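You operate a simulated robot arm through the tools that you are given. There is no shell and no other tool.

Carry out the task below with a simulated robot arm. There is one attempt and no reset: what you move stays moved.

## Task
Unload the hand press: its lid goes on the cup outside the rack, the bare lid into the nest.
Fine: the finished lid has a red knob; push the slide back in.

It is judged by the outcome, as a careful person would: the job done as asked, and still so three seconds after it is handed in. It fails if anything else is knocked over, pushed out of place, dropped, spilled or broken. Lids that push on must go on centred and level and be pressed home; caps that screw on are set level and turned clockwise until they are tight.

## Robot
A 7-joint arm with a two-finger parallel gripper, fixed in place. Base frame: the origin is at the foot of the arm, x ahead of it, y to its left, z up; the work surface is at about z = 0. Units: mm, rad, N and s.
With the tool pointing down near the work surface it reaches from about 240 to 620 mm from the base axis. Its first joint turns from -1.152 to 1.152 rad. Payload 2.6 kg.
The TCP is the grasp point between the finger pads, 30 mm short of the fingertips. In the tool frame z runs along the fingers and y along their closing line. Largest opening 94 mm; finger width 28, thickness 10; the body of the gripper, 50 by 96 mm, starts 55 mm behind the TCP.
Orientation is told as [roll, pitch, yaw] about the base's x, y, z axes, in that order, counted from this pose: with the fingers straight down and closing along the base's y, the tool's x points along the base's -x, its y along +y and its z along -z.

## Interface
- The arm moves only by the tool drive_tool. Its argument "moves" is text: rows parted by semicolons, each of 7 numbers parted by spaces: the shift along the base's x, y, z in mm, then the turn, a rotation vector about the base's x, y, z in rad, then the closure, from 0 (fully open) to 1 (shut). In form: x y z ax ay az fingers; .... A call has 1 to 20 rows; each row shifts and turns the commanded pose from where the row before left it. Each row takes 0.2 s and may step no farther than 50 mm and 0.15 rad from the row before; otherwise, or with a gripper value out of range, the whole call is refused. A pose out of reach is approached as far as the arm can. The call stops where the force on the tool passes 40 N (or 10 N more than at its start, if that is more) or the arm is blocked; 0.2 s more then pass. The fingers move at their own pace (about 72 mm/s each) and stop on an object; they squeeze with about 30 N. The grip force told is the motor's: it shows also when the fingers shut on nothing. Time passes only in rows, and 0.2 s behind the last, so rows that do not move let the fingers close. It gives the time, the measured TCP pose, the force on the tool (base axes), the opening and the grip force at its end, in the units of the frame above (readings bear some noise), with the torque about the TCP (base axes, N m) and any sound that the robot's microphone picked up.
- Cameras (640 x 400 px; columns grow to the right, rows downward): "scene" is fixed at [51.6, 445.8, 566.3]; the picture's right is [-0.60, -0.80, 0.00], its down [-0.44, 0.33, -0.84] and it looks along [0.67, -0.50, -0.55] (base axes); focal length 344 px, centre (320, 200). "wrist" rides on the gripper at [76, 14, -102] in the tool frame; the picture's right is [-0.18, 0.98, 0.00], its down [-0.75, -0.14, -0.64] and it looks along [-0.63, -0.12, 0.77] (tool axes); focal length 243 px, centre (320, 200). There is no depth. A picture from a camera that has moved, and an enlarged one, comes with that camera's place and axes in the base frame and with its lens.
- snapshot(camera): a new picture of that camera. The clock stands still meanwhile.
- close_up(camera, box): a new picture of the part [left, top, right, bottom] of that camera's present view, enlarged. The clock stands still meanwhile.
- sign_off(): hands the job in; it is judged then, once.

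Nothing tells you positions but the pictures and the camera data. Unless the task says otherwise, let go and move clear before handing in.

The tools are called after "Call:" as name(argument=value, ...) on one line, values as JSON. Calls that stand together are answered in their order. drive_tool: Moves the arm, as the interface text tells. Its arguments: {"type":"object","properties":{"moves":{"type":"string"}},"required":["moves"]} The other tools are called the same way: snapshot (camera) takes a picture; close_up (camera, box) takes an enlarged picture of a part of a camera's view; sign_off () hands the job in.

At the start:

```text
clock: 0.0
tool_pos: [445.4, 17.1, 273.0]
orientation: [-0.002, 0.0, -0.001]
ft_force: [-0.3, -0.6, 0.2]
wrist_torque: [0.03, 0.01, -0.01]
finger_gap: 94.2
grip_force: 0.0
```

scene: 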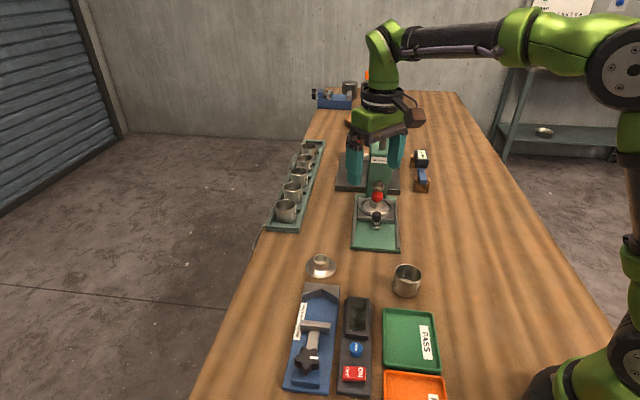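
wrist: 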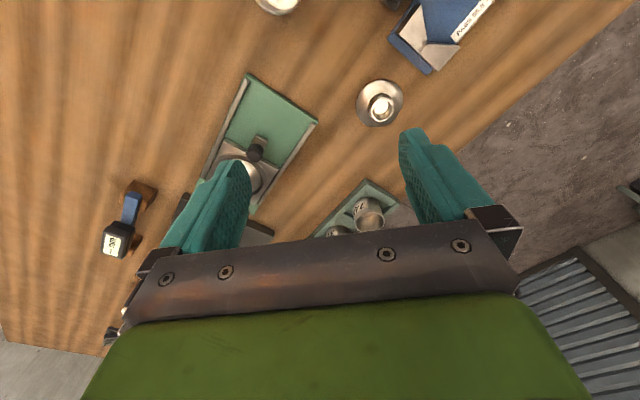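

I see a hand press with a slide pulled out (red-knob lid on it), a rack of cups at the left, one cup outside the rack, and a bare lid on the table. I'll look closer at each first.

Call:
close_up(camera="scene", box=[320, 120, 440, 260])

Call:
close_up(camera="scene", box=[270, 230, 450, 400])

Call:
close_up(camera="scene", box=[260, 60, 440, 240])

Call:
close_up(camera="wrist", box=[180, 60, 420, 250])

```text
2.86 times, centred on (380, 190) of scene
camera zoom: at [51.6, 445.8, 566.3], right [-0.6, -0.8, 0.0], down [-0.44, 0.33, -0.84], along [0.67, -0.5, -0.55], focal length 982 px, centre (149, 229)
```

zoom: 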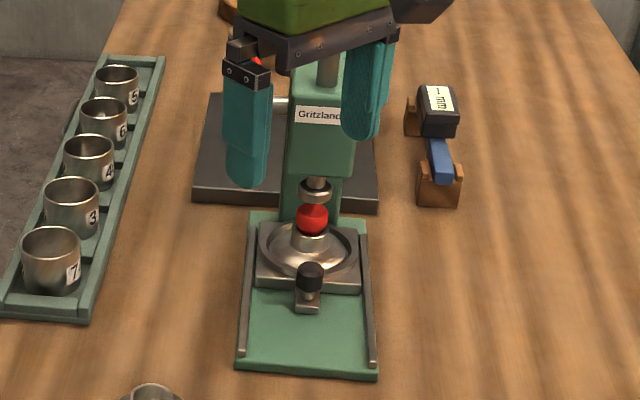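

```text
2.35 times, centred on (360, 315) of scene
camera zoom: at [51.6, 445.8, 566.3], right [-0.6, -0.8, 0.0], down [-0.44, 0.33, -0.84], along [0.67, -0.5, -0.55], focal length 809 px, centre (226, -71)
```

zoom: 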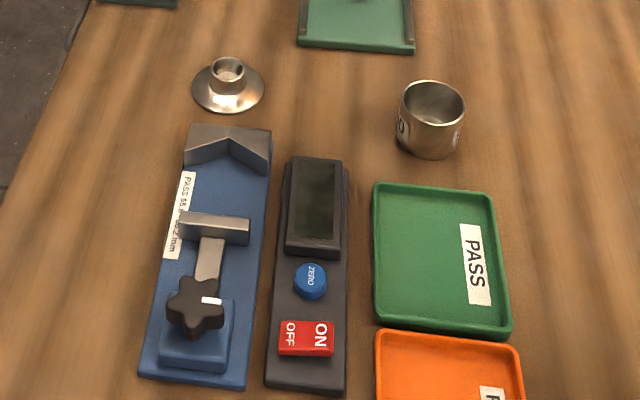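

```text
2.22 times, centred on (350, 150) of scene
camera zoom: at [51.6, 445.8, 566.3], right [-0.6, -0.8, 0.0], down [-0.44, 0.33, -0.84], along [0.67, -0.5, -0.55], focal length 764 px, centre (253, 311)
```

zoom: 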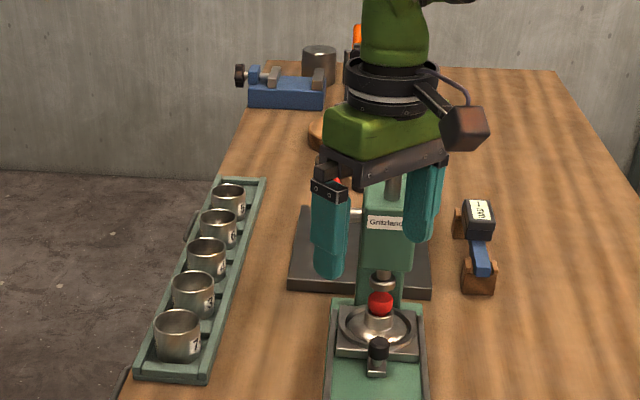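

```text
2.11 times, centred on (300, 155) of wrist
camera zoom: at [369.2, 33.0, 376.5], right [0.18, 0.98, 0.0], down [0.75, -0.14, 0.64], along [0.63, -0.12, -0.77], focal length 511 px, centre (362, 295)
```

zoom: 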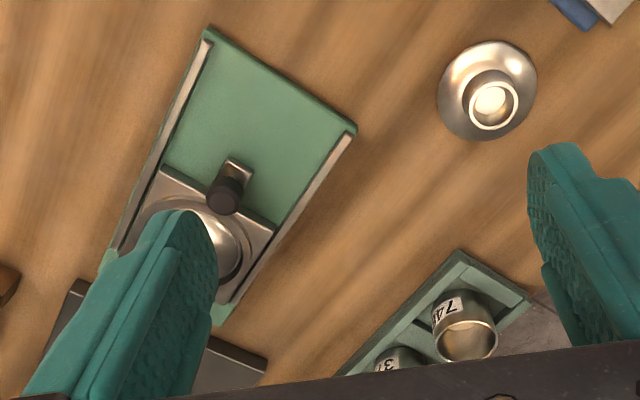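

The red-knob lid sits in the nest under the press ram, at about (590,-150). The bare lid is near (510,100) and the loose cup near (353,-8). I'll move the arm aside for clearer views.

Call:
drive_tool(moves="-16 -40 14 0 0 0 0; -16 -40 14 0 0 0 0; -16 -40 14 0 0 0 0; -16 -40 14 0 0 0 0")

Call:
snapshot(camera="wrist")

Call:
snapshot(camera="scene")

```text
clock: 1.0
tool_pos: [382.0, -144.6, 329.1]
orientation: [-0.001, -0.001, 0.002]
ft_force: [1.4, -0.1, 0.0]
wrist_torque: [-0.01, 0.0, -0.03]
finger_gap: 94.1
grip_force: 0.1
```

```text
taken
camera wrist: at [305.6, -129.7, 432.1], right [0.18, 0.98, 0.0], down [0.75, -0.14, 0.64], along [0.63, -0.12, -0.77], focal length 243 px, centre (320, 200)
```

wrist: 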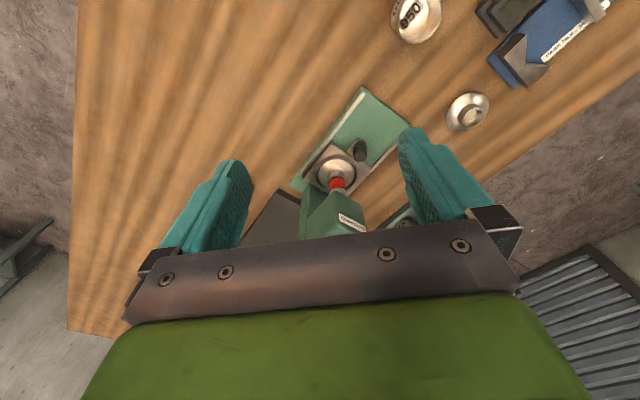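

```text
taken
```

scene: 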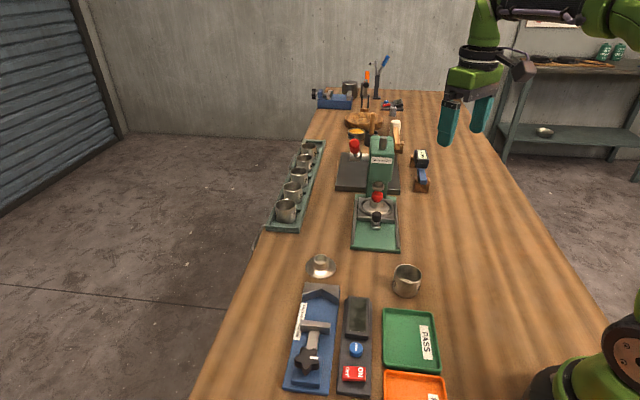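

Call:
close_up(camera="scene", box=[320, 120, 440, 260])

Call:
close_up(camera="wrist", box=[270, 70, 430, 240])

Call:
close_up(camera="scene", box=[290, 230, 440, 320])

Call:
close_up(camera="wrist", box=[370, 0, 530, 140])

```text
2.86 times, centred on (380, 190) of scene
camera zoom: at [51.6, 445.8, 566.3], right [-0.6, -0.8, 0.0], down [-0.44, 0.33, -0.84], along [0.67, -0.5, -0.55], focal length 982 px, centre (149, 229)
```

zoom: 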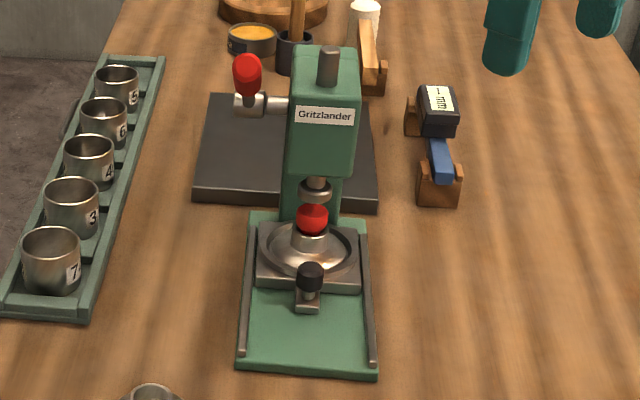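

```text
2.35 times, centred on (350, 155) of wrist
camera zoom: at [305.6, -129.7, 432.1], right [0.18, 0.98, 0.0], down [0.75, -0.14, 0.64], along [0.63, -0.12, -0.77], focal length 571 px, centre (249, 306)
```

zoom: 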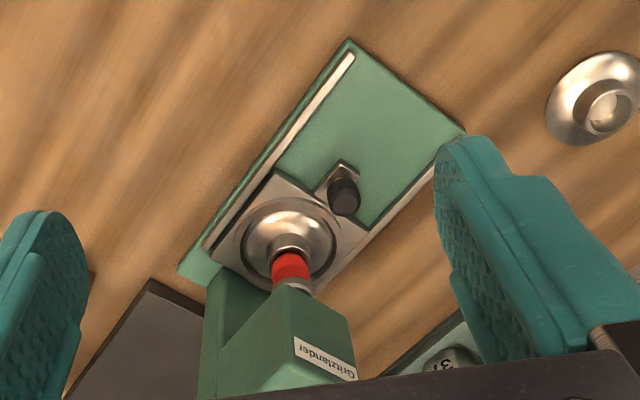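

```text
4.27 times, centred on (365, 275) of scene
camera zoom: at [51.6, 445.8, 566.3], right [-0.6, -0.8, 0.0], down [-0.44, 0.33, -0.84], along [0.67, -0.5, -0.55], focal length 1466 px, centre (128, -120)
```

zoom: 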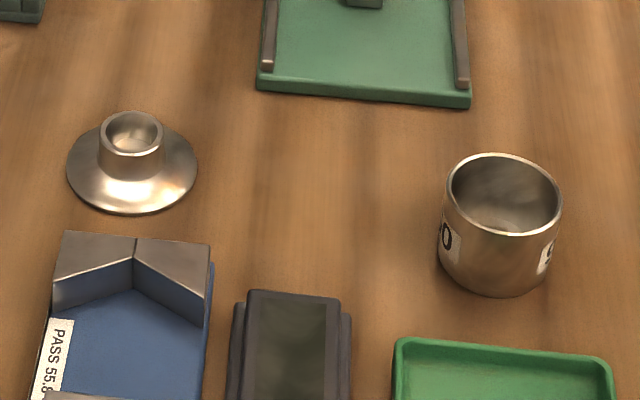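

```text
2.86 times, centred on (450, 70) of wrist
camera zoom: at [305.6, -129.7, 432.1], right [0.18, 0.98, 0.0], down [0.75, -0.14, 0.64], along [0.63, -0.12, -0.77], focal length 693 px, centre (-51, 571)
```

zoom: 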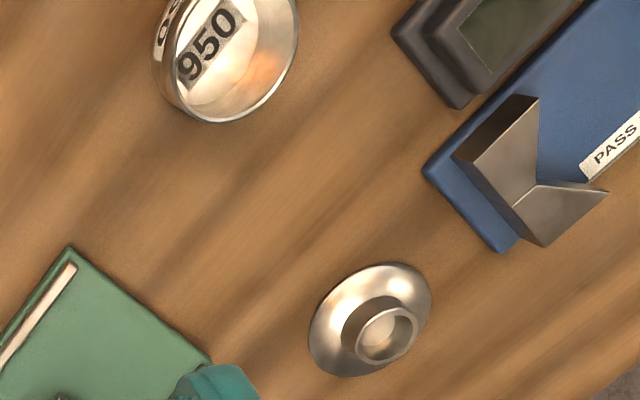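

The press is oriented at about 45°, with the slide pulling out along (-0.7, +0.7) and a black handle knob near (535,-98,45). The ram looks clear of the red knob. I'll turn the gripper 45° and hover in front of the press for a closer view.

Call:
drive_tool(moves="16 13 -10 0 0 -0.1309 0; 16 13 -10 0 0 -0.1309 0; 16 13 -10 0 0 -0.1309 0; 16 13 -10 0 0 -0.1309 0; 16 13 -10 0 0 -0.1309 0; 16 13 -10 0 0 -0.1309 0")

Call:
snapshot(camera="wrist")

Call:
close_up(camera="scene", box=[340, 150, 420, 260])

```text
clock: 2.4
tool_pos: [476.6, -63.6, 267.7]
orientation: [-0.001, 0.001, -0.788]
ft_force: [-0.7, 0.4, 0.1]
wrist_torque: [0.03, 0.0, -0.02]
finger_gap: 94.0
grip_force: 0.0
```

```text
taken
camera wrist: at [433.9, 0.6, 371.0], right [0.83, 0.56, 0.0], down [0.43, -0.63, 0.64], along [0.36, -0.53, -0.77], focal length 243 px, centre (320, 200)
```

wrist: 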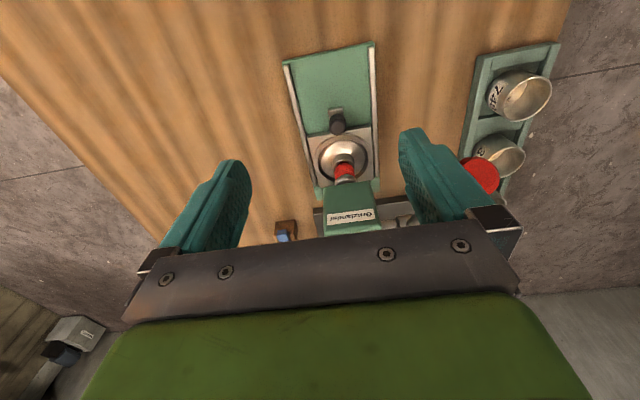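

```text
3.64 times, centred on (380, 205) of scene
camera zoom: at [51.6, 445.8, 566.3], right [-0.6, -0.8, 0.0], down [-0.44, 0.33, -0.84], along [0.67, -0.5, -0.55], focal length 1250 px, centre (102, 182)
```

zoom: 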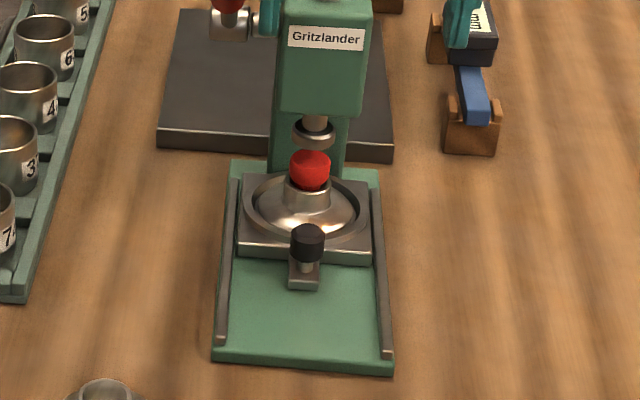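

Closer wrist views of the slide.

Call:
close_up(camera="wrist", box=[270, 30, 400, 240])

Call:
close_up(camera="wrist", box=[290, 90, 400, 170])

```text
1.90 times, centred on (335, 135) of wrist
camera zoom: at [433.9, 0.6, 371.0], right [0.83, 0.56, 0.0], down [0.43, -0.63, 0.64], along [0.36, -0.53, -0.77], focal length 462 px, centre (291, 324)
```

zoom: 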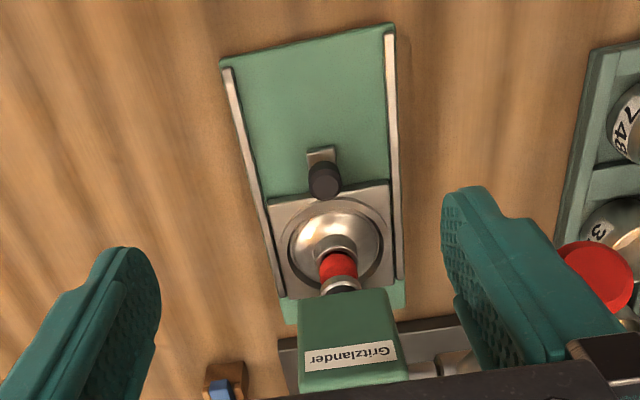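

```text
5.00 times, centred on (345, 130) of wrist
camera zoom: at [433.9, 0.6, 371.0], right [0.83, 0.56, 0.0], down [0.43, -0.63, 0.64], along [0.36, -0.53, -0.77], focal length 1213 px, centre (195, 550)
```

zoom: 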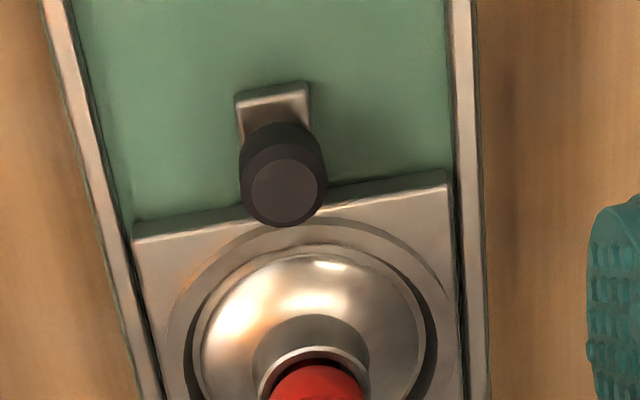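

The black knob is a small cylinder on a tab at the slide's front, near (531,-96) with its top around z=50–60. I'll descend part-way to refine this.

Call:
drive_tool(moves="13 -7 -30 0 0 0 0; 13 -7 -30 0 0 0 0; 13 -7 -30 0 0 0 0; 13 -7 -30 0 0 0 0")

Call:
snapshot(camera="wrist")

Call:
snapshot(camera="scene")

```text
clock: 3.4
tool_pos: [528.0, -95.5, 148.6]
orientation: [-0.004, -0.001, -0.788]
ft_force: [-28.7, -9.2, 6.4]
wrist_torque: [0.86, -1.84, 1.13]
finger_gap: 78.6
grip_force: 0.1
```

```text
taken
camera wrist: at [484.8, -30.1, 251.6], right [0.83, 0.56, 0.0], down [0.43, -0.63, 0.64], along [0.36, -0.53, -0.77], focal length 243 px, centre (320, 200)
```

wrist: 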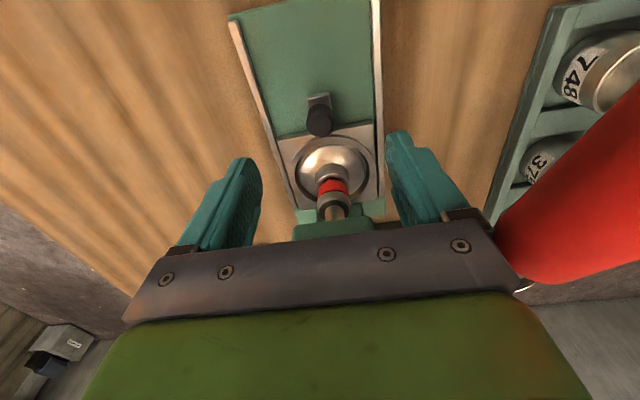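

```text
taken
```

scene: 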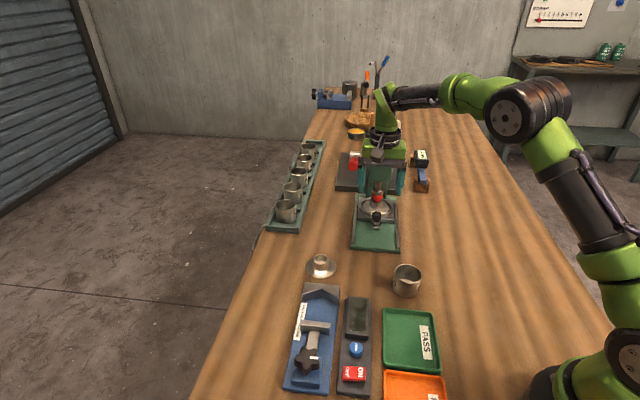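

The finger touched the press's red lever handle. I'm backing off the way I came and will check that it is unharmed.

Call:
drive_tool(moves="-13 7 15 0 0 0 0; -20 20 15 0 0 0 0; -20 20 15 0 0 0 0; -20 20 15 0 0 0 0")

Call:
snapshot(camera="wrist")

Call:
close_up(camera="scene", box=[320, 120, 440, 260])

```text
clock: 4.4
tool_pos: [455.8, -22.9, 208.9]
orientation: [0.004, 0.001, -0.781]
ft_force: [-0.4, 0.4, 0.6]
wrist_torque: [-0.02, 0.03, 0.01]
finger_gap: 94.1
grip_force: 0.0
```

```text
taken
camera wrist: at [411.6, 41.4, 312.1], right [0.82, 0.57, 0.0], down [0.44, -0.63, 0.64], along [0.37, -0.53, -0.77], focal length 243 px, centre (320, 200)
```

wrist: 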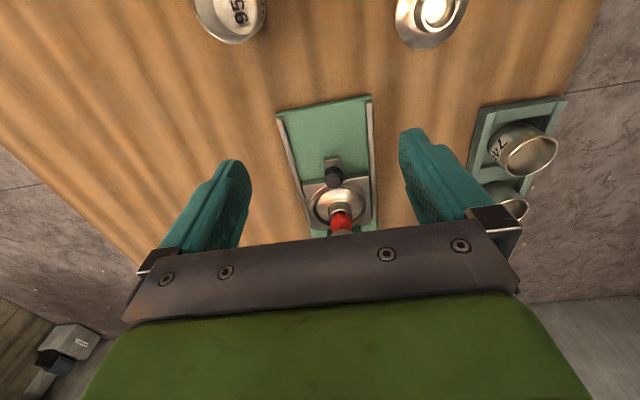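

```text
2.86 times, centred on (380, 190) of scene
camera zoom: at [51.7, 445.8, 566.3], right [-0.6, -0.8, 0.0], down [-0.44, 0.33, -0.84], along [0.67, -0.5, -0.55], focal length 982 px, centre (149, 229)
```

zoom: 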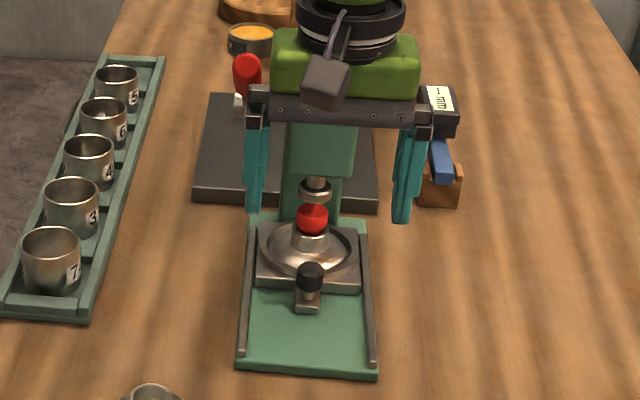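

Nothing seems shifted: the plate, slide and lever are all at the same pixels as before. The lever's red handle rises to about (541,-11,267) beside the slide, so I'll keep the narrow side of the gripper toward it. I'll turn to yaw +0.785 and look at the slide from the other side.

Call:
drive_tool(moves="0 -8 0 0 0 0.131 0; 0 -8 0 0 0 0.131 0; 0 -8 0 0 0 0.131 0; 2 -8 0 0 0 0.131 0; 2 -8 0 0 0 0.131 0; 5 -7 0 0 0 0.131 0; 5 -6 0 0 0 0.131 0; 5 -6 -5 0 0 0.131 0; 5 -6 -10 0 0 0.131 0; 5 -6 -10 0 0 0.131 0; 5 -6 -10 0 0 0.131 0; 0 0 -10 0 0 0.131 0")

Call:
snapshot(camera="wrist")

Call:
close_up(camera="scene", box=[320, 120, 440, 260])

```text
clock: 7.0
tool_pos: [489.9, -101.3, 162.8]
orientation: [-0.001, -0.001, 0.792]
ft_force: [-0.5, 0.0, 1.2]
wrist_torque: [0.0, -0.02, 0.0]
finger_gap: 94.0
grip_force: 0.0
```

```text
taken
camera wrist: at [426.9, -145.6, 266.6], right [-0.57, 0.82, 0.0], down [0.63, 0.44, 0.64], along [0.53, 0.37, -0.77], focal length 243 px, centre (320, 200)
```

wrist: 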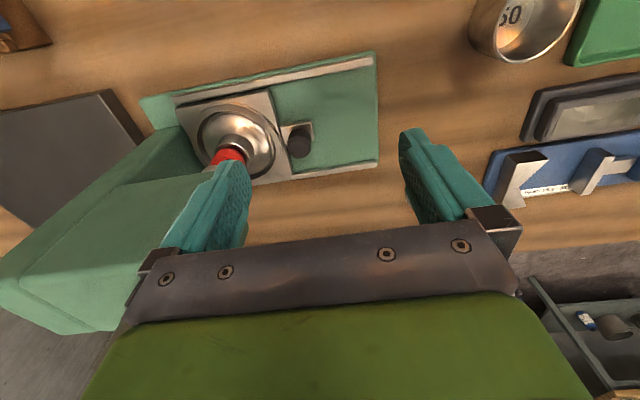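

```text
2.86 times, centred on (380, 190) of scene
camera zoom: at [51.7, 445.8, 566.3], right [-0.6, -0.8, 0.0], down [-0.44, 0.33, -0.84], along [0.67, -0.5, -0.55], focal length 982 px, centre (149, 229)
```

zoom: 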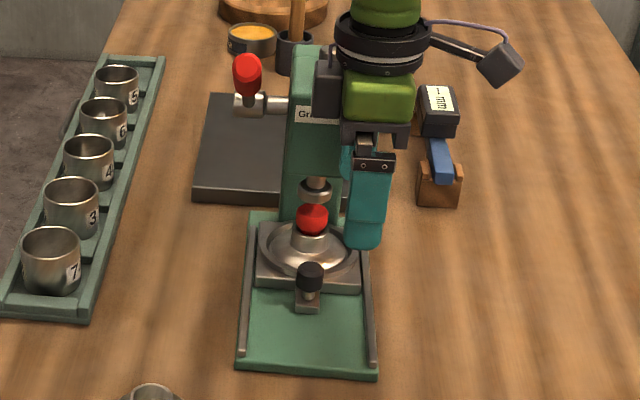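

Call:
close_up(camera="wrist", box=[170, 40, 400, 200])

Call:
close_up(camera="wrist", box=[260, 90, 350, 180])

```text
2.50 times, centred on (285, 120) of wrist
camera zoom: at [426.9, -145.6, 266.6], right [-0.57, 0.82, 0.0], down [0.63, 0.44, 0.64], along [0.53, 0.37, -0.77], focal length 606 px, centre (408, 400)
```

zoom: 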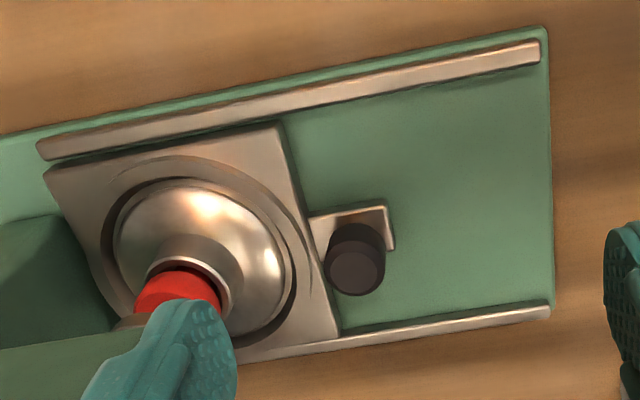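

```text
4.44 times, centred on (305, 135) of wrist
camera zoom: at [426.9, -145.6, 266.6], right [-0.57, 0.82, 0.0], down [0.63, 0.44, 0.64], along [0.53, 0.37, -0.77], focal length 1078 px, centre (387, 489)
```

zoom: 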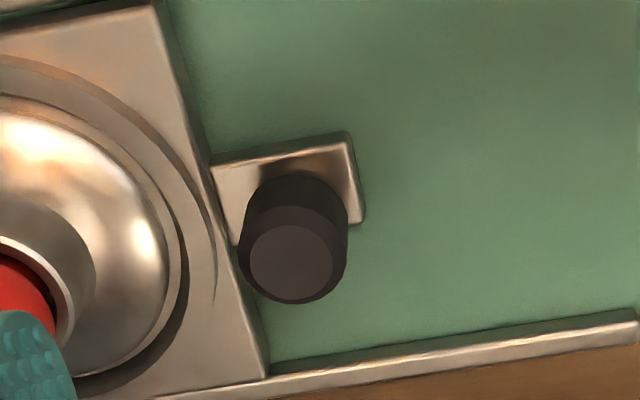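

The handle knob is now well located at (532,-98), with its top at z≈54. The nest block top is at about z=17 and the lid centre near (583,-149). I'll hook one finger behind the knob with a 60 mm opening, keeping the gripper body away from the head and the lever.

Call:
drive_tool(moves="0 0 0 0 0 0 0.36; 16 7 0 0 0 0 0.36; 16 7 0 0 0 0 0.36; 0 0 -20 0 0 0 0.36; 0 0 -20 0 0 0 0.36; 0 0 -20 0 0 0 0.36")

Call:
snapshot(camera="wrist")

Call:
close_up(camera="scene", box=[320, 120, 440, 260])

```text
clock: 8.4
tool_pos: [522.3, -88.4, 104.0]
orientation: [-0.001, 0.001, 0.788]
ft_force: [0.1, -0.1, -0.2]
wrist_torque: [-0.01, 0.06, 0.04]
finger_gap: 60.2
grip_force: 0.2
```

```text
taken
camera wrist: at [458.3, -131.3, 206.4], right [-0.57, 0.82, 0.0], down [0.63, 0.43, 0.64], along [0.53, 0.36, -0.77], focal length 243 px, centre (320, 200)
```

wrist: 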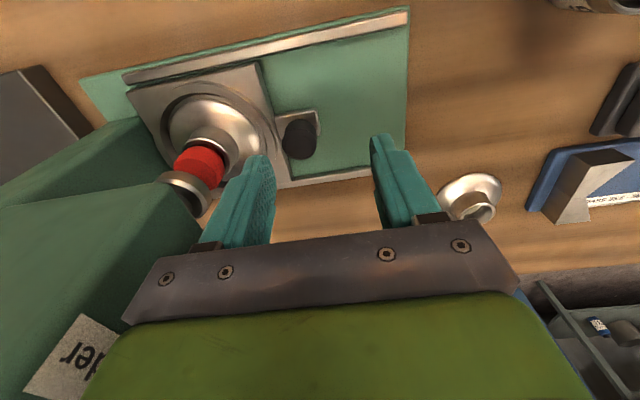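

```text
2.86 times, centred on (380, 190) of scene
camera zoom: at [51.6, 445.8, 566.3], right [-0.6, -0.8, 0.0], down [-0.44, 0.33, -0.84], along [0.67, -0.5, -0.55], focal length 982 px, centre (149, 229)
```

zoom: 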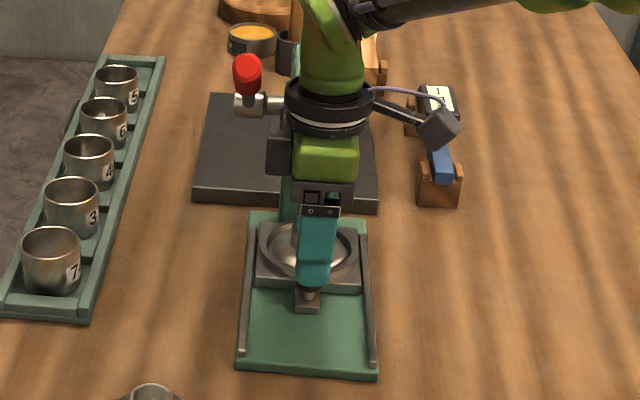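

The geometry matches predictions. The finger lines up between the knob and the lid. Descending to hook height.

Call:
drive_tool(moves="0 0 -16 0 0 0 0.36; 0 0 -15 0 0 0 0.36; 0 0 -14 0 0 0 0.36; 0 0 0 0 0 0 0.36")

Call:
snapshot(camera="wrist")

Call:
close_up(camera="scene", box=[320, 120, 440, 260])

```text
clock: 9.4
tool_pos: [523.5, -89.8, 60.8]
orientation: [-0.005, -0.002, 0.785]
ft_force: [-9.7, -1.1, 24.8]
wrist_torque: [-0.67, -0.41, -0.25]
finger_gap: 56.7
grip_force: 0.1
```

```text
taken
camera wrist: at [458.4, -132.1, 164.5], right [-0.57, 0.82, 0.0], down [0.63, 0.43, 0.64], along [0.53, 0.36, -0.76], focal length 243 px, centre (320, 200)
```

wrist: 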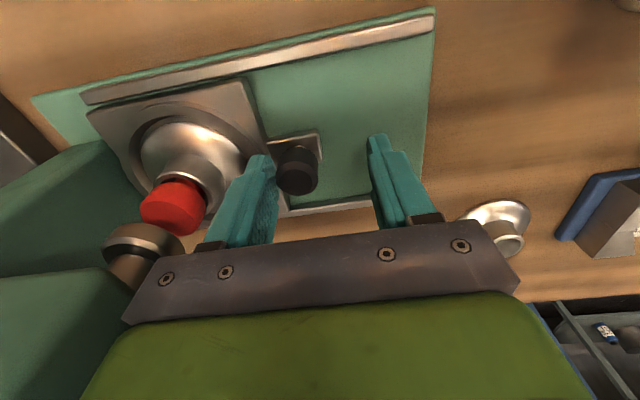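

```text
2.86 times, centred on (380, 190) of scene
camera zoom: at [51.5, 445.8, 566.3], right [-0.6, -0.8, 0.0], down [-0.44, 0.33, -0.84], along [0.67, -0.5, -0.55], focal length 982 px, centre (149, 229)
```

zoom: 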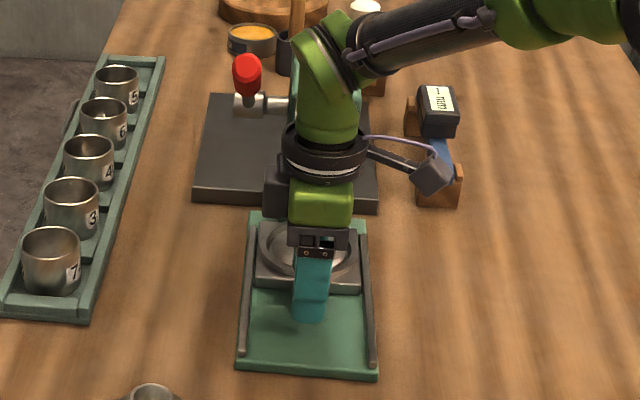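

There's contact under the fingertip at about z=31, so I'll ease up a few millimetres and look closely.

Call:
drive_tool(moves="-1 1 5 0 0 0 0.36; 0 0 0 0 0 0 0.36")

Call:
close_up(camera="wrist", box=[130, 100, 350, 250])

Call:
close_up(camera="scene", box=[350, 190, 410, 230])

```text
clock: 10.0
tool_pos: [520.5, -85.6, 63.3]
orientation: [0.003, 0.002, 0.789]
ft_force: [-0.5, 0.3, 1.0]
wrist_torque: [0.0, 0.0, -0.01]
finger_gap: 60.3
grip_force: 0.0
```

```text
2.67 times, centred on (240, 175) of wrist
camera zoom: at [456.9, -129.5, 166.2], right [-0.57, 0.82, 0.0], down [0.63, 0.43, 0.64], along [0.53, 0.37, -0.77], focal length 647 px, centre (533, 267)
```

zoom: 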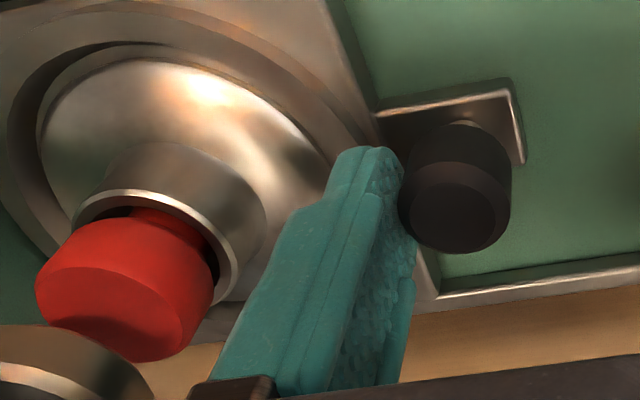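

```text
10.00 times, centred on (380, 210) of scene
camera zoom: at [51.6, 445.8, 566.3], right [-0.6, -0.8, 0.0], down [-0.44, 0.33, -0.84], along [0.67, -0.5, -0.55], focal length 3437 px, centre (-280, 100)
```

zoom: 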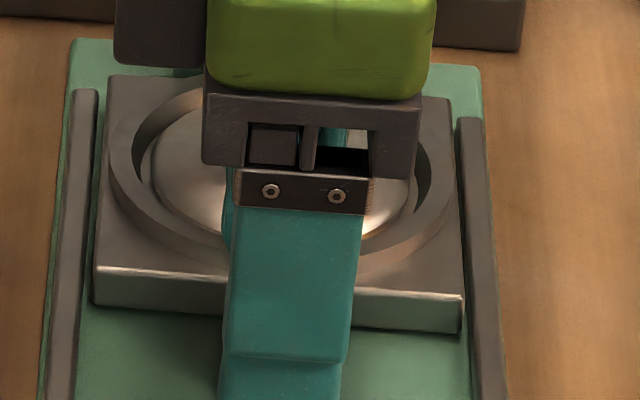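

The nest has a raised ring that the fingertip had touched. At the present height it's clear, and the finger is right behind the knob. I'll start pulling gently along the rails.

Call:
drive_tool(moves="-3.5 3.5 0 0 0 0 0.36; -3.5 3.5 0 0 0 0 0.36; -3.5 3.5 0 0 0 0 0.36; -3.5 3.5 0 0 0 0 0.36")

Call:
snapshot(camera="wrist")

Call:
close_up(camera="scene", box=[320, 120, 440, 260])

```text
clock: 11.0
tool_pos: [506.4, -74.0, 65.0]
orientation: [0.0, -0.002, 0.788]
ft_force: [0.6, 0.5, 0.2]
wrist_torque: [0.02, 0.0, -0.03]
finger_gap: 60.3
grip_force: 0.5
```

```text
taken
camera wrist: at [442.5, -115.9, 167.7], right [-0.57, 0.82, 0.0], down [0.63, 0.43, 0.64], along [0.53, 0.36, -0.77], focal length 243 px, centre (320, 200)
```

wrist: 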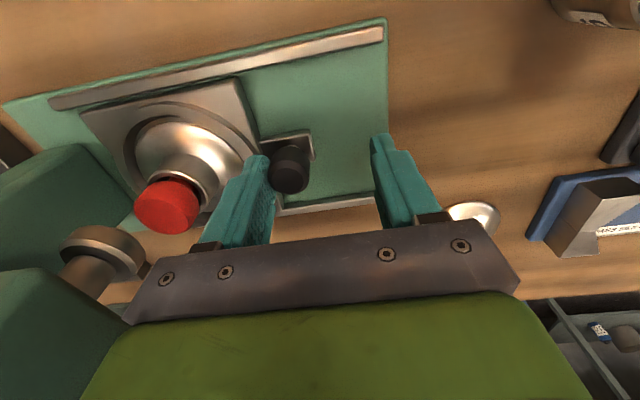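

```text
2.86 times, centred on (380, 190) of scene
camera zoom: at [51.7, 445.8, 566.3], right [-0.6, -0.8, 0.0], down [-0.44, 0.33, -0.84], along [0.67, -0.5, -0.55], focal length 982 px, centre (149, 229)
```

zoom: 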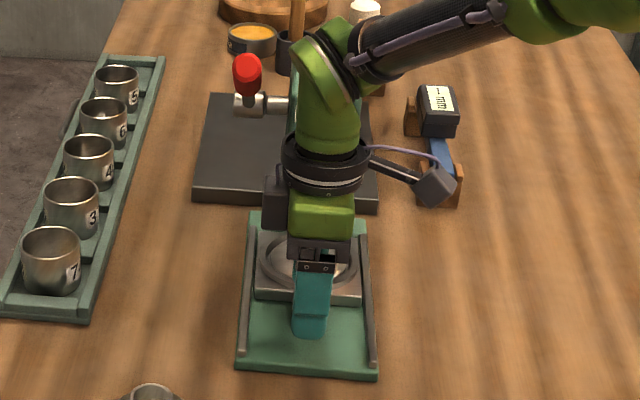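

The slide follows smoothly. Continuing to pull.

Call:
drive_tool(moves="-3.5 3.5 0 0 0 0 0.36; -3.5 3.5 0 0 0 0 0.36; -3.5 3.5 0 0 0 0 0.36; -3.5 3.5 0 0 0 0 0.36; -3.5 3.5 0 0 0 0 0.36; -3.5 3.5 0 0 0 0 0.36; -3.5 3.5 0 0 0 0 0.36; -3.5 3.5 0 0 0 0 0.36; -3.5 3.5 0 0 0 0 0.36; -3.5 3.5 0 0 0 0 0.36")

Call:
snapshot(camera="wrist")

Call:
close_up(camera="scene", box=[320, 120, 440, 260])

```text
clock: 13.2
tool_pos: [471.4, -39.1, 63.5]
orientation: [-0.001, 0.0, 0.788]
ft_force: [-0.8, -0.6, 0.9]
wrist_torque: [0.0, 0.01, 0.01]
finger_gap: 60.6
grip_force: 0.1
```

```text
taken
camera wrist: at [407.8, -81.2, 167.5], right [-0.57, 0.82, 0.0], down [0.63, 0.43, 0.64], along [0.53, 0.36, -0.77], focal length 243 px, centre (320, 200)
```

wrist: 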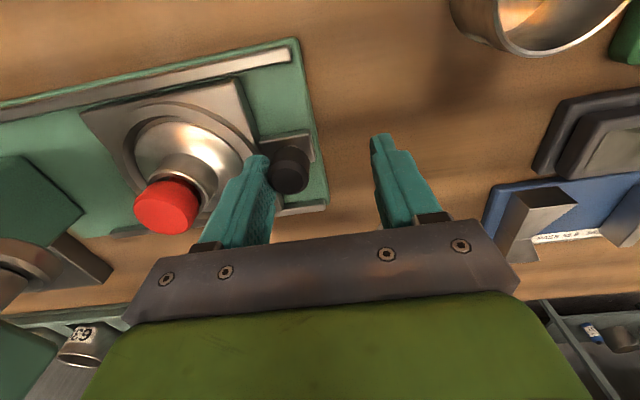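

```text
2.86 times, centred on (380, 190) of scene
camera zoom: at [51.7, 445.8, 566.3], right [-0.6, -0.8, 0.0], down [-0.44, 0.33, -0.84], along [0.67, -0.5, -0.55], focal length 982 px, centre (149, 229)
```

zoom: 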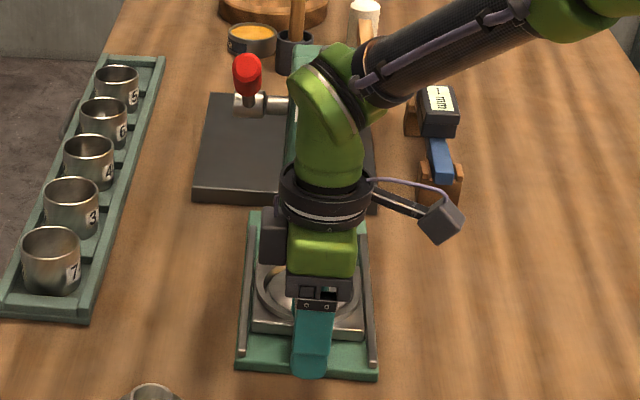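

Call:
drive_tool(moves="-3.5 3.5 0 0 0 0 0.36; -3.5 3.5 0 0 0 0 0.36; -3.5 3.5 0 0 0 0 0.36; -3.5 3.5 0 0 0 0 0.36")

Call:
snapshot(camera="wrist")

```text
clock: 14.2
tool_pos: [457.8, -24.7, 64.8]
orientation: [0.0, 0.0, 0.787]
ft_force: [-0.1, -0.3, 0.0]
wrist_torque: [0.0, -0.02, -0.03]
finger_gap: 60.4
grip_force: 0.0
```

```text
taken
camera wrist: at [394.2, -66.9, 167.6], right [-0.57, 0.82, 0.0], down [0.63, 0.43, 0.64], along [0.53, 0.36, -0.77], focal length 243 px, centre (320, 200)
```

wrist: 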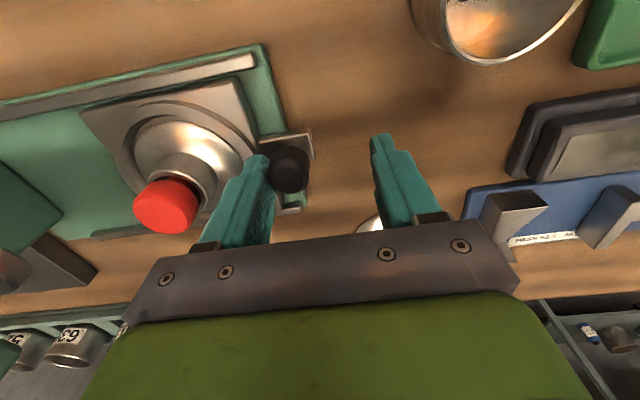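

The slide is out by about 87 mm, with the lid well clear of the press head. I'll rise straight up and survey the lid, cup and bare lid.

Call:
drive_tool(moves="0 0 10 0 0 0 0.36; 0 0 30 0 0 0 0.36; 0 0 40 0 0 0 0.2; 0 0 40 0 0 0 0; 0 0 20 0 0 0 0")

Call:
snapshot(camera="wrist")

Call:
close_up(camera="scene", box=[320, 140, 440, 280])

```text
clock: 15.4
tool_pos: [457.7, -24.4, 205.3]
orientation: [0.0, 0.0, 0.786]
ft_force: [-0.6, -0.5, 1.0]
wrist_torque: [0.01, -0.03, -0.01]
finger_gap: 93.7
grip_force: 0.1
```

```text
taken
camera wrist: at [394.8, -68.5, 308.3], right [-0.57, 0.82, 0.0], down [0.63, 0.43, 0.64], along [0.53, 0.36, -0.77], focal length 243 px, centre (320, 200)
```

wrist: 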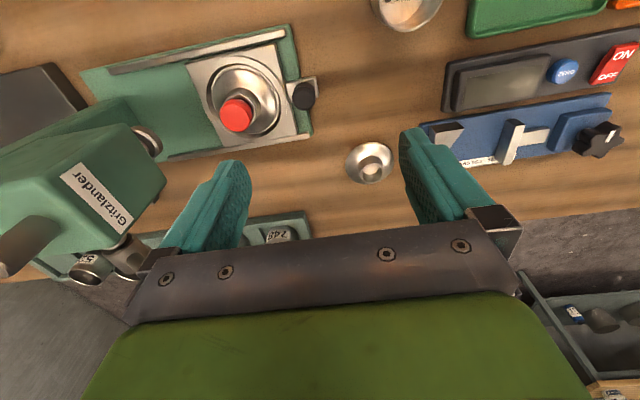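

```text
2.86 times, centred on (380, 210) of scene
camera zoom: at [51.6, 445.8, 566.3], right [-0.6, -0.8, 0.0], down [-0.44, 0.33, -0.84], along [0.67, -0.5, -0.55], focal length 982 px, centre (149, 171)
```

zoom: 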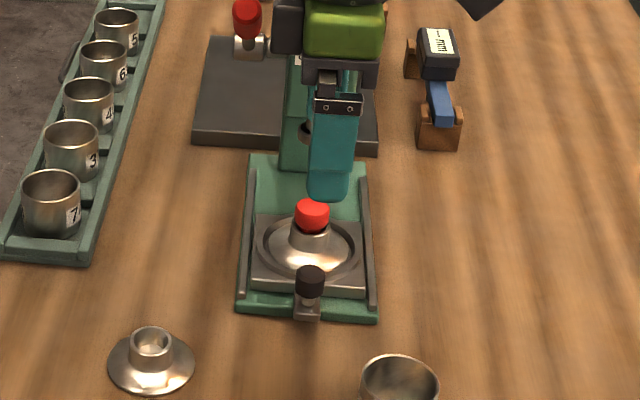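

Call:
close_up(camera="wrist", box=[170, 30, 330, 170])

Call:
close_up(camera="wrist", box=[330, 120, 420, 200])

Call:
close_up(camera="scene", box=[355, 190, 405, 260])

```text
2.86 times, centred on (250, 100) of wrist
camera zoom: at [394.8, -68.5, 308.3], right [-0.57, 0.82, 0.0], down [0.63, 0.43, 0.64], along [0.53, 0.36, -0.77], focal length 693 px, centre (520, 486)
```

zoom: 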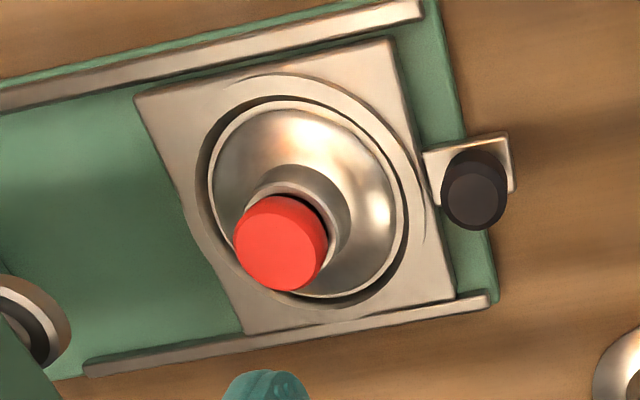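

```text
5.00 times, centred on (375, 160) of wrist
camera zoom: at [394.8, -68.5, 308.3], right [-0.57, 0.82, 0.0], down [0.63, 0.43, 0.64], along [0.53, 0.36, -0.77], focal length 1213 px, centre (45, 400)
```

zoom: 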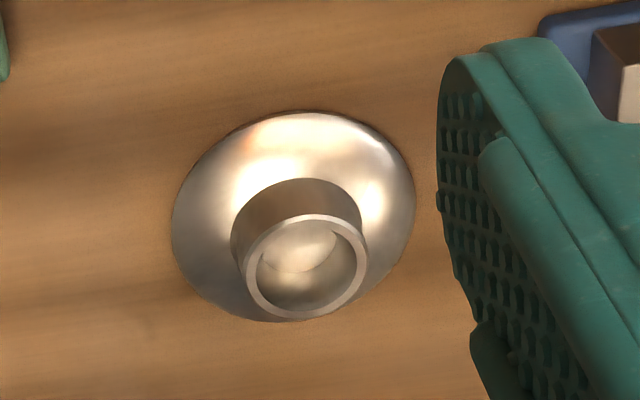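

```text
5.71 times, centred on (380, 225) of scene
camera zoom: at [51.6, 445.8, 566.3], right [-0.6, -0.8, 0.0], down [-0.44, 0.33, -0.84], along [0.67, -0.5, -0.55], focal length 1964 px, centre (-23, 57)
```

zoom: 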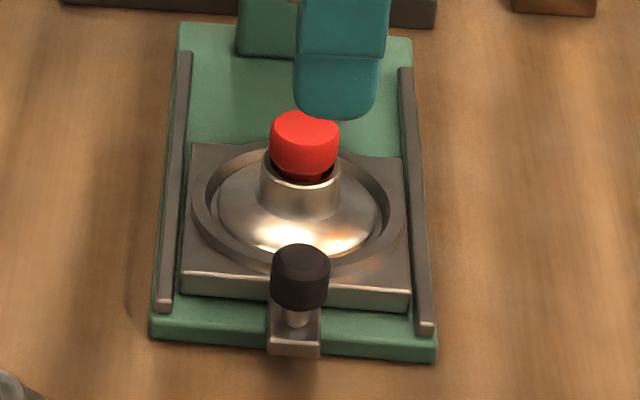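

The lid is at about (521,-88) with its red top at z≈66, and the bare lid is at (506,96). Next I'll hover over the loose cup and measure it precisely before picking anything up.

Call:
drive_tool(moves="-35 5 0 0 0 0 0; -35 5 0 0 0 0 0; -35 6 0 0 0 0 0; 0 0 0 0 0 0 0")

Call:
snapshot(camera="wrist")

Call:
close_up(camera="wrist", box=[240, 40, 400, 180])

Call:
close_up(camera="scene", box=[380, 250, 430, 310])

```text
clock: 16.4
tool_pos: [352.7, -7.5, 204.6]
orientation: [0.0, 0.001, 0.787]
ft_force: [1.0, -0.1, 0.2]
wrist_torque: [-0.02, 0.0, 0.04]
finger_gap: 94.1
grip_force: 0.0
```

```text
taken
camera wrist: at [289.2, -50.7, 306.9], right [-0.57, 0.82, 0.0], down [0.63, 0.43, 0.64], along [0.53, 0.36, -0.77], focal length 243 px, centre (320, 200)
```

wrist: 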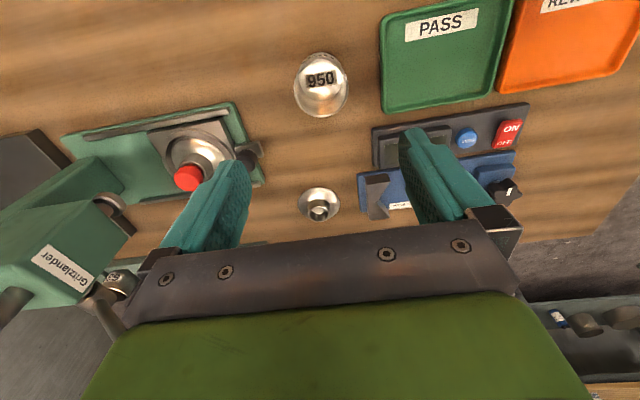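

```text
2.86 times, centred on (320, 110) of wrist
camera zoom: at [289.2, -50.7, 306.9], right [-0.57, 0.82, 0.0], down [0.63, 0.43, 0.64], along [0.53, 0.36, -0.77], focal length 693 px, centre (320, 457)
```

zoom: 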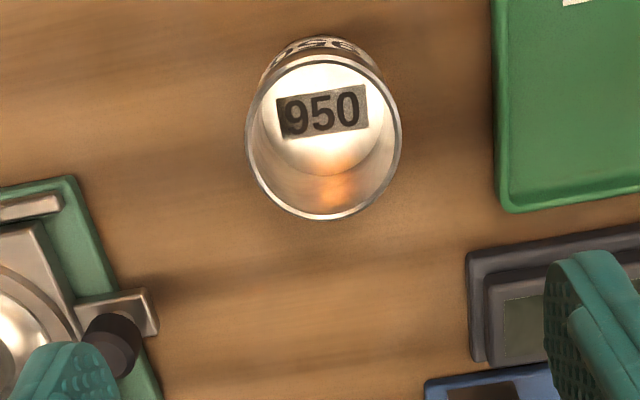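

```text
6.67 times, centred on (405, 280) of scene
camera zoom: at [51.6, 445.8, 566.3], right [-0.6, -0.8, 0.0], down [-0.44, 0.33, -0.84], along [0.67, -0.5, -0.55], focal length 2291 px, centre (-247, -333)
```

zoom: 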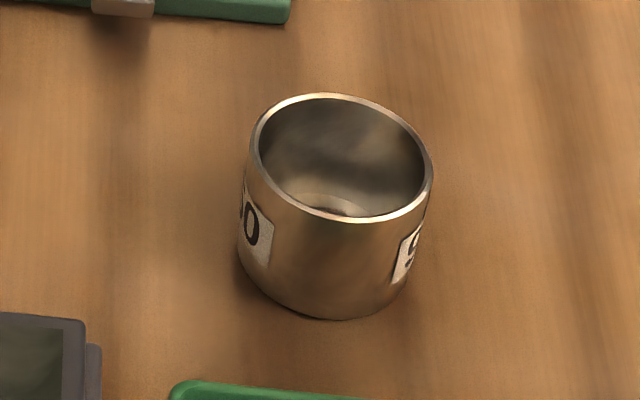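

The cup's rim centre is near (347,-9) at z≈43–45. I'll descend over it for a more accurate reading.

Call:
drive_tool(moves="-6 -1 -25 0 0 0 0; 0 0 -25 0 0 0 0; 0 0 -20 0 0 0 0; 0 0 0 0 0 0 0")

Call:
snapshot(camera="wrist")

Call:
close_up(camera="wrist", box=[240, 30, 400, 190])

```text
clock: 17.4
tool_pos: [346.7, -8.9, 134.0]
orientation: [-0.001, -0.001, 0.789]
ft_force: [0.0, 0.1, 0.7]
wrist_torque: [0.01, 0.01, -0.02]
finger_gap: 93.7
grip_force: 0.0
```

```text
taken
camera wrist: at [283.2, -52.0, 236.3], right [-0.57, 0.82, 0.0], down [0.63, 0.43, 0.64], along [0.53, 0.36, -0.77], focal length 243 px, centre (320, 200)
```

wrist: 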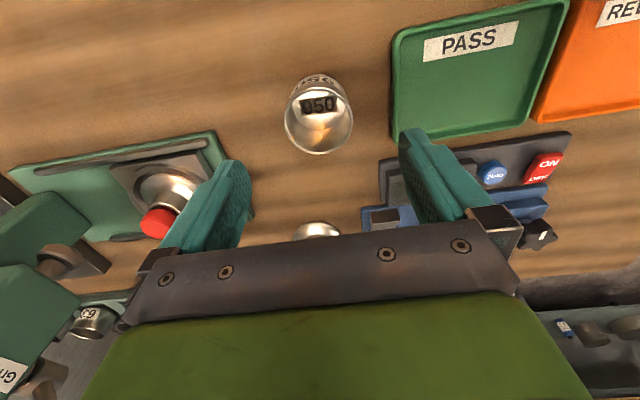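

```text
2.50 times, centred on (320, 110) of wrist
camera zoom: at [283.2, -52.0, 236.3], right [-0.57, 0.82, 0.0], down [0.63, 0.43, 0.64], along [0.53, 0.36, -0.77], focal length 606 px, centre (320, 425)
```

zoom: 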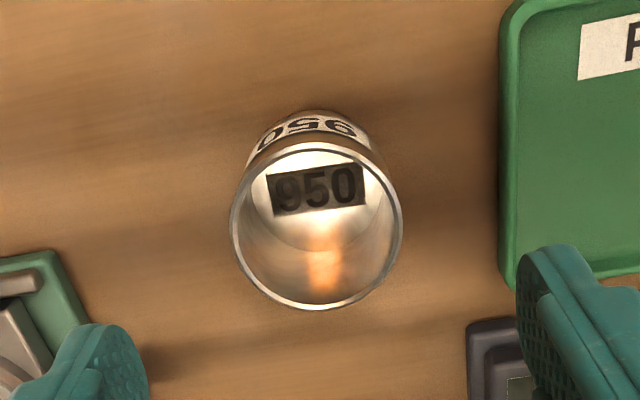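

The cup is at (349.2,-7.8), with its rim at z≈44 and a diameter of about 56. Now I'll hover over the finished lid for a more precise look.

Call:
drive_tool(moves="0 0 35 0 0 0 0.2; 0 0 36 0 0 0 0.2; 34.9 -15.9 0 0 0 0 0.2; 34.9 -15.9 0 0 0 0 0.2; 34.9 -15.9 0 0 0 0 0.2; 34.9 -15.9 0 0 0 0 0.2; 34.9 -15.9 0 0 0 0 0.2; 0 0 -25 0 0 0 0.2; 0 0 -25 0 0 0 0.2; 0 0 0 0 0 0 0.2")

Call:
snapshot(camera="wrist")

Call:
close_up(camera="wrist", box=[240, 60, 400, 200])

Call:
close_up(camera="scene", box=[350, 190, 410, 250])

```text
clock: 19.6
tool_pos: [522.2, -89.2, 152.6]
orientation: [0.0, 0.0, 0.786]
ft_force: [-0.7, 0.0, -1.0]
wrist_torque: [-0.02, -0.03, 0.01]
finger_gap: 74.7
grip_force: 0.1
```

```text
taken
camera wrist: at [457.4, -132.7, 255.8], right [-0.57, 0.82, 0.0], down [0.63, 0.43, 0.64], along [0.53, 0.36, -0.77], focal length 243 px, centre (320, 200)
```

wrist: 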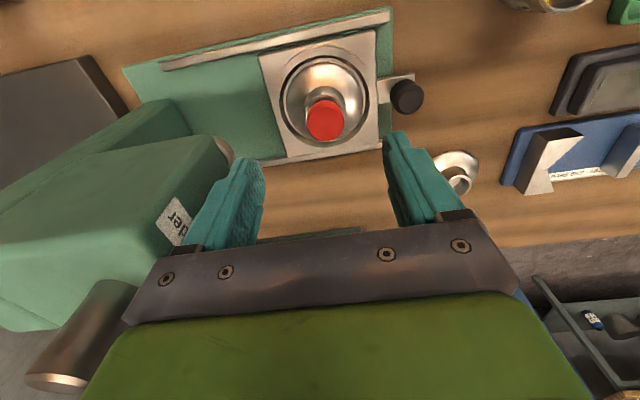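

```text
2.86 times, centred on (320, 130) of wrist
camera zoom: at [457.4, -132.7, 255.8], right [-0.57, 0.82, 0.0], down [0.63, 0.43, 0.64], along [0.53, 0.36, -0.77], focal length 693 px, centre (320, 400)
```

zoom: 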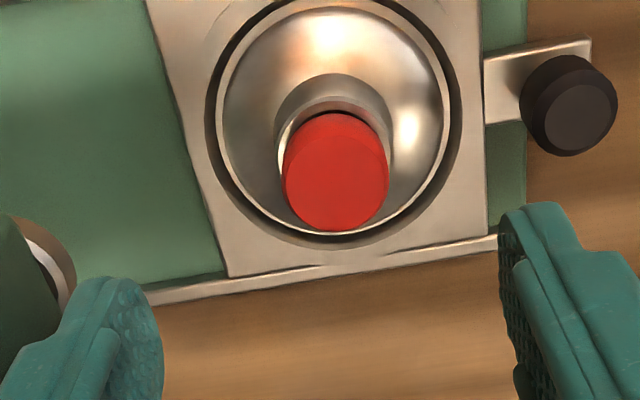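

```text
6.67 times, centred on (380, 220) of scene
camera zoom: at [51.7, 445.8, 566.3], right [-0.6, -0.8, 0.0], down [-0.44, 0.33, -0.84], along [0.67, -0.5, -0.55], focal length 2291 px, centre (-80, 67)
```

zoom: 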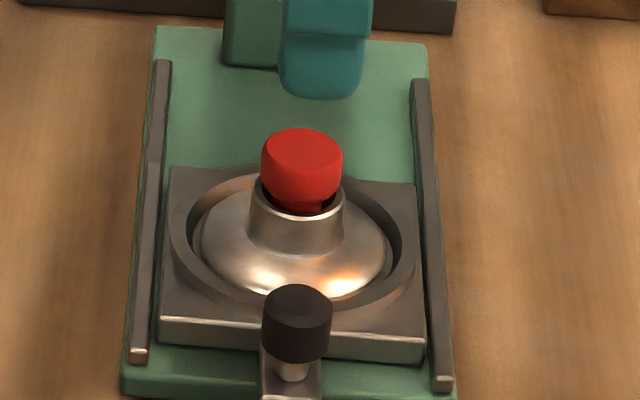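

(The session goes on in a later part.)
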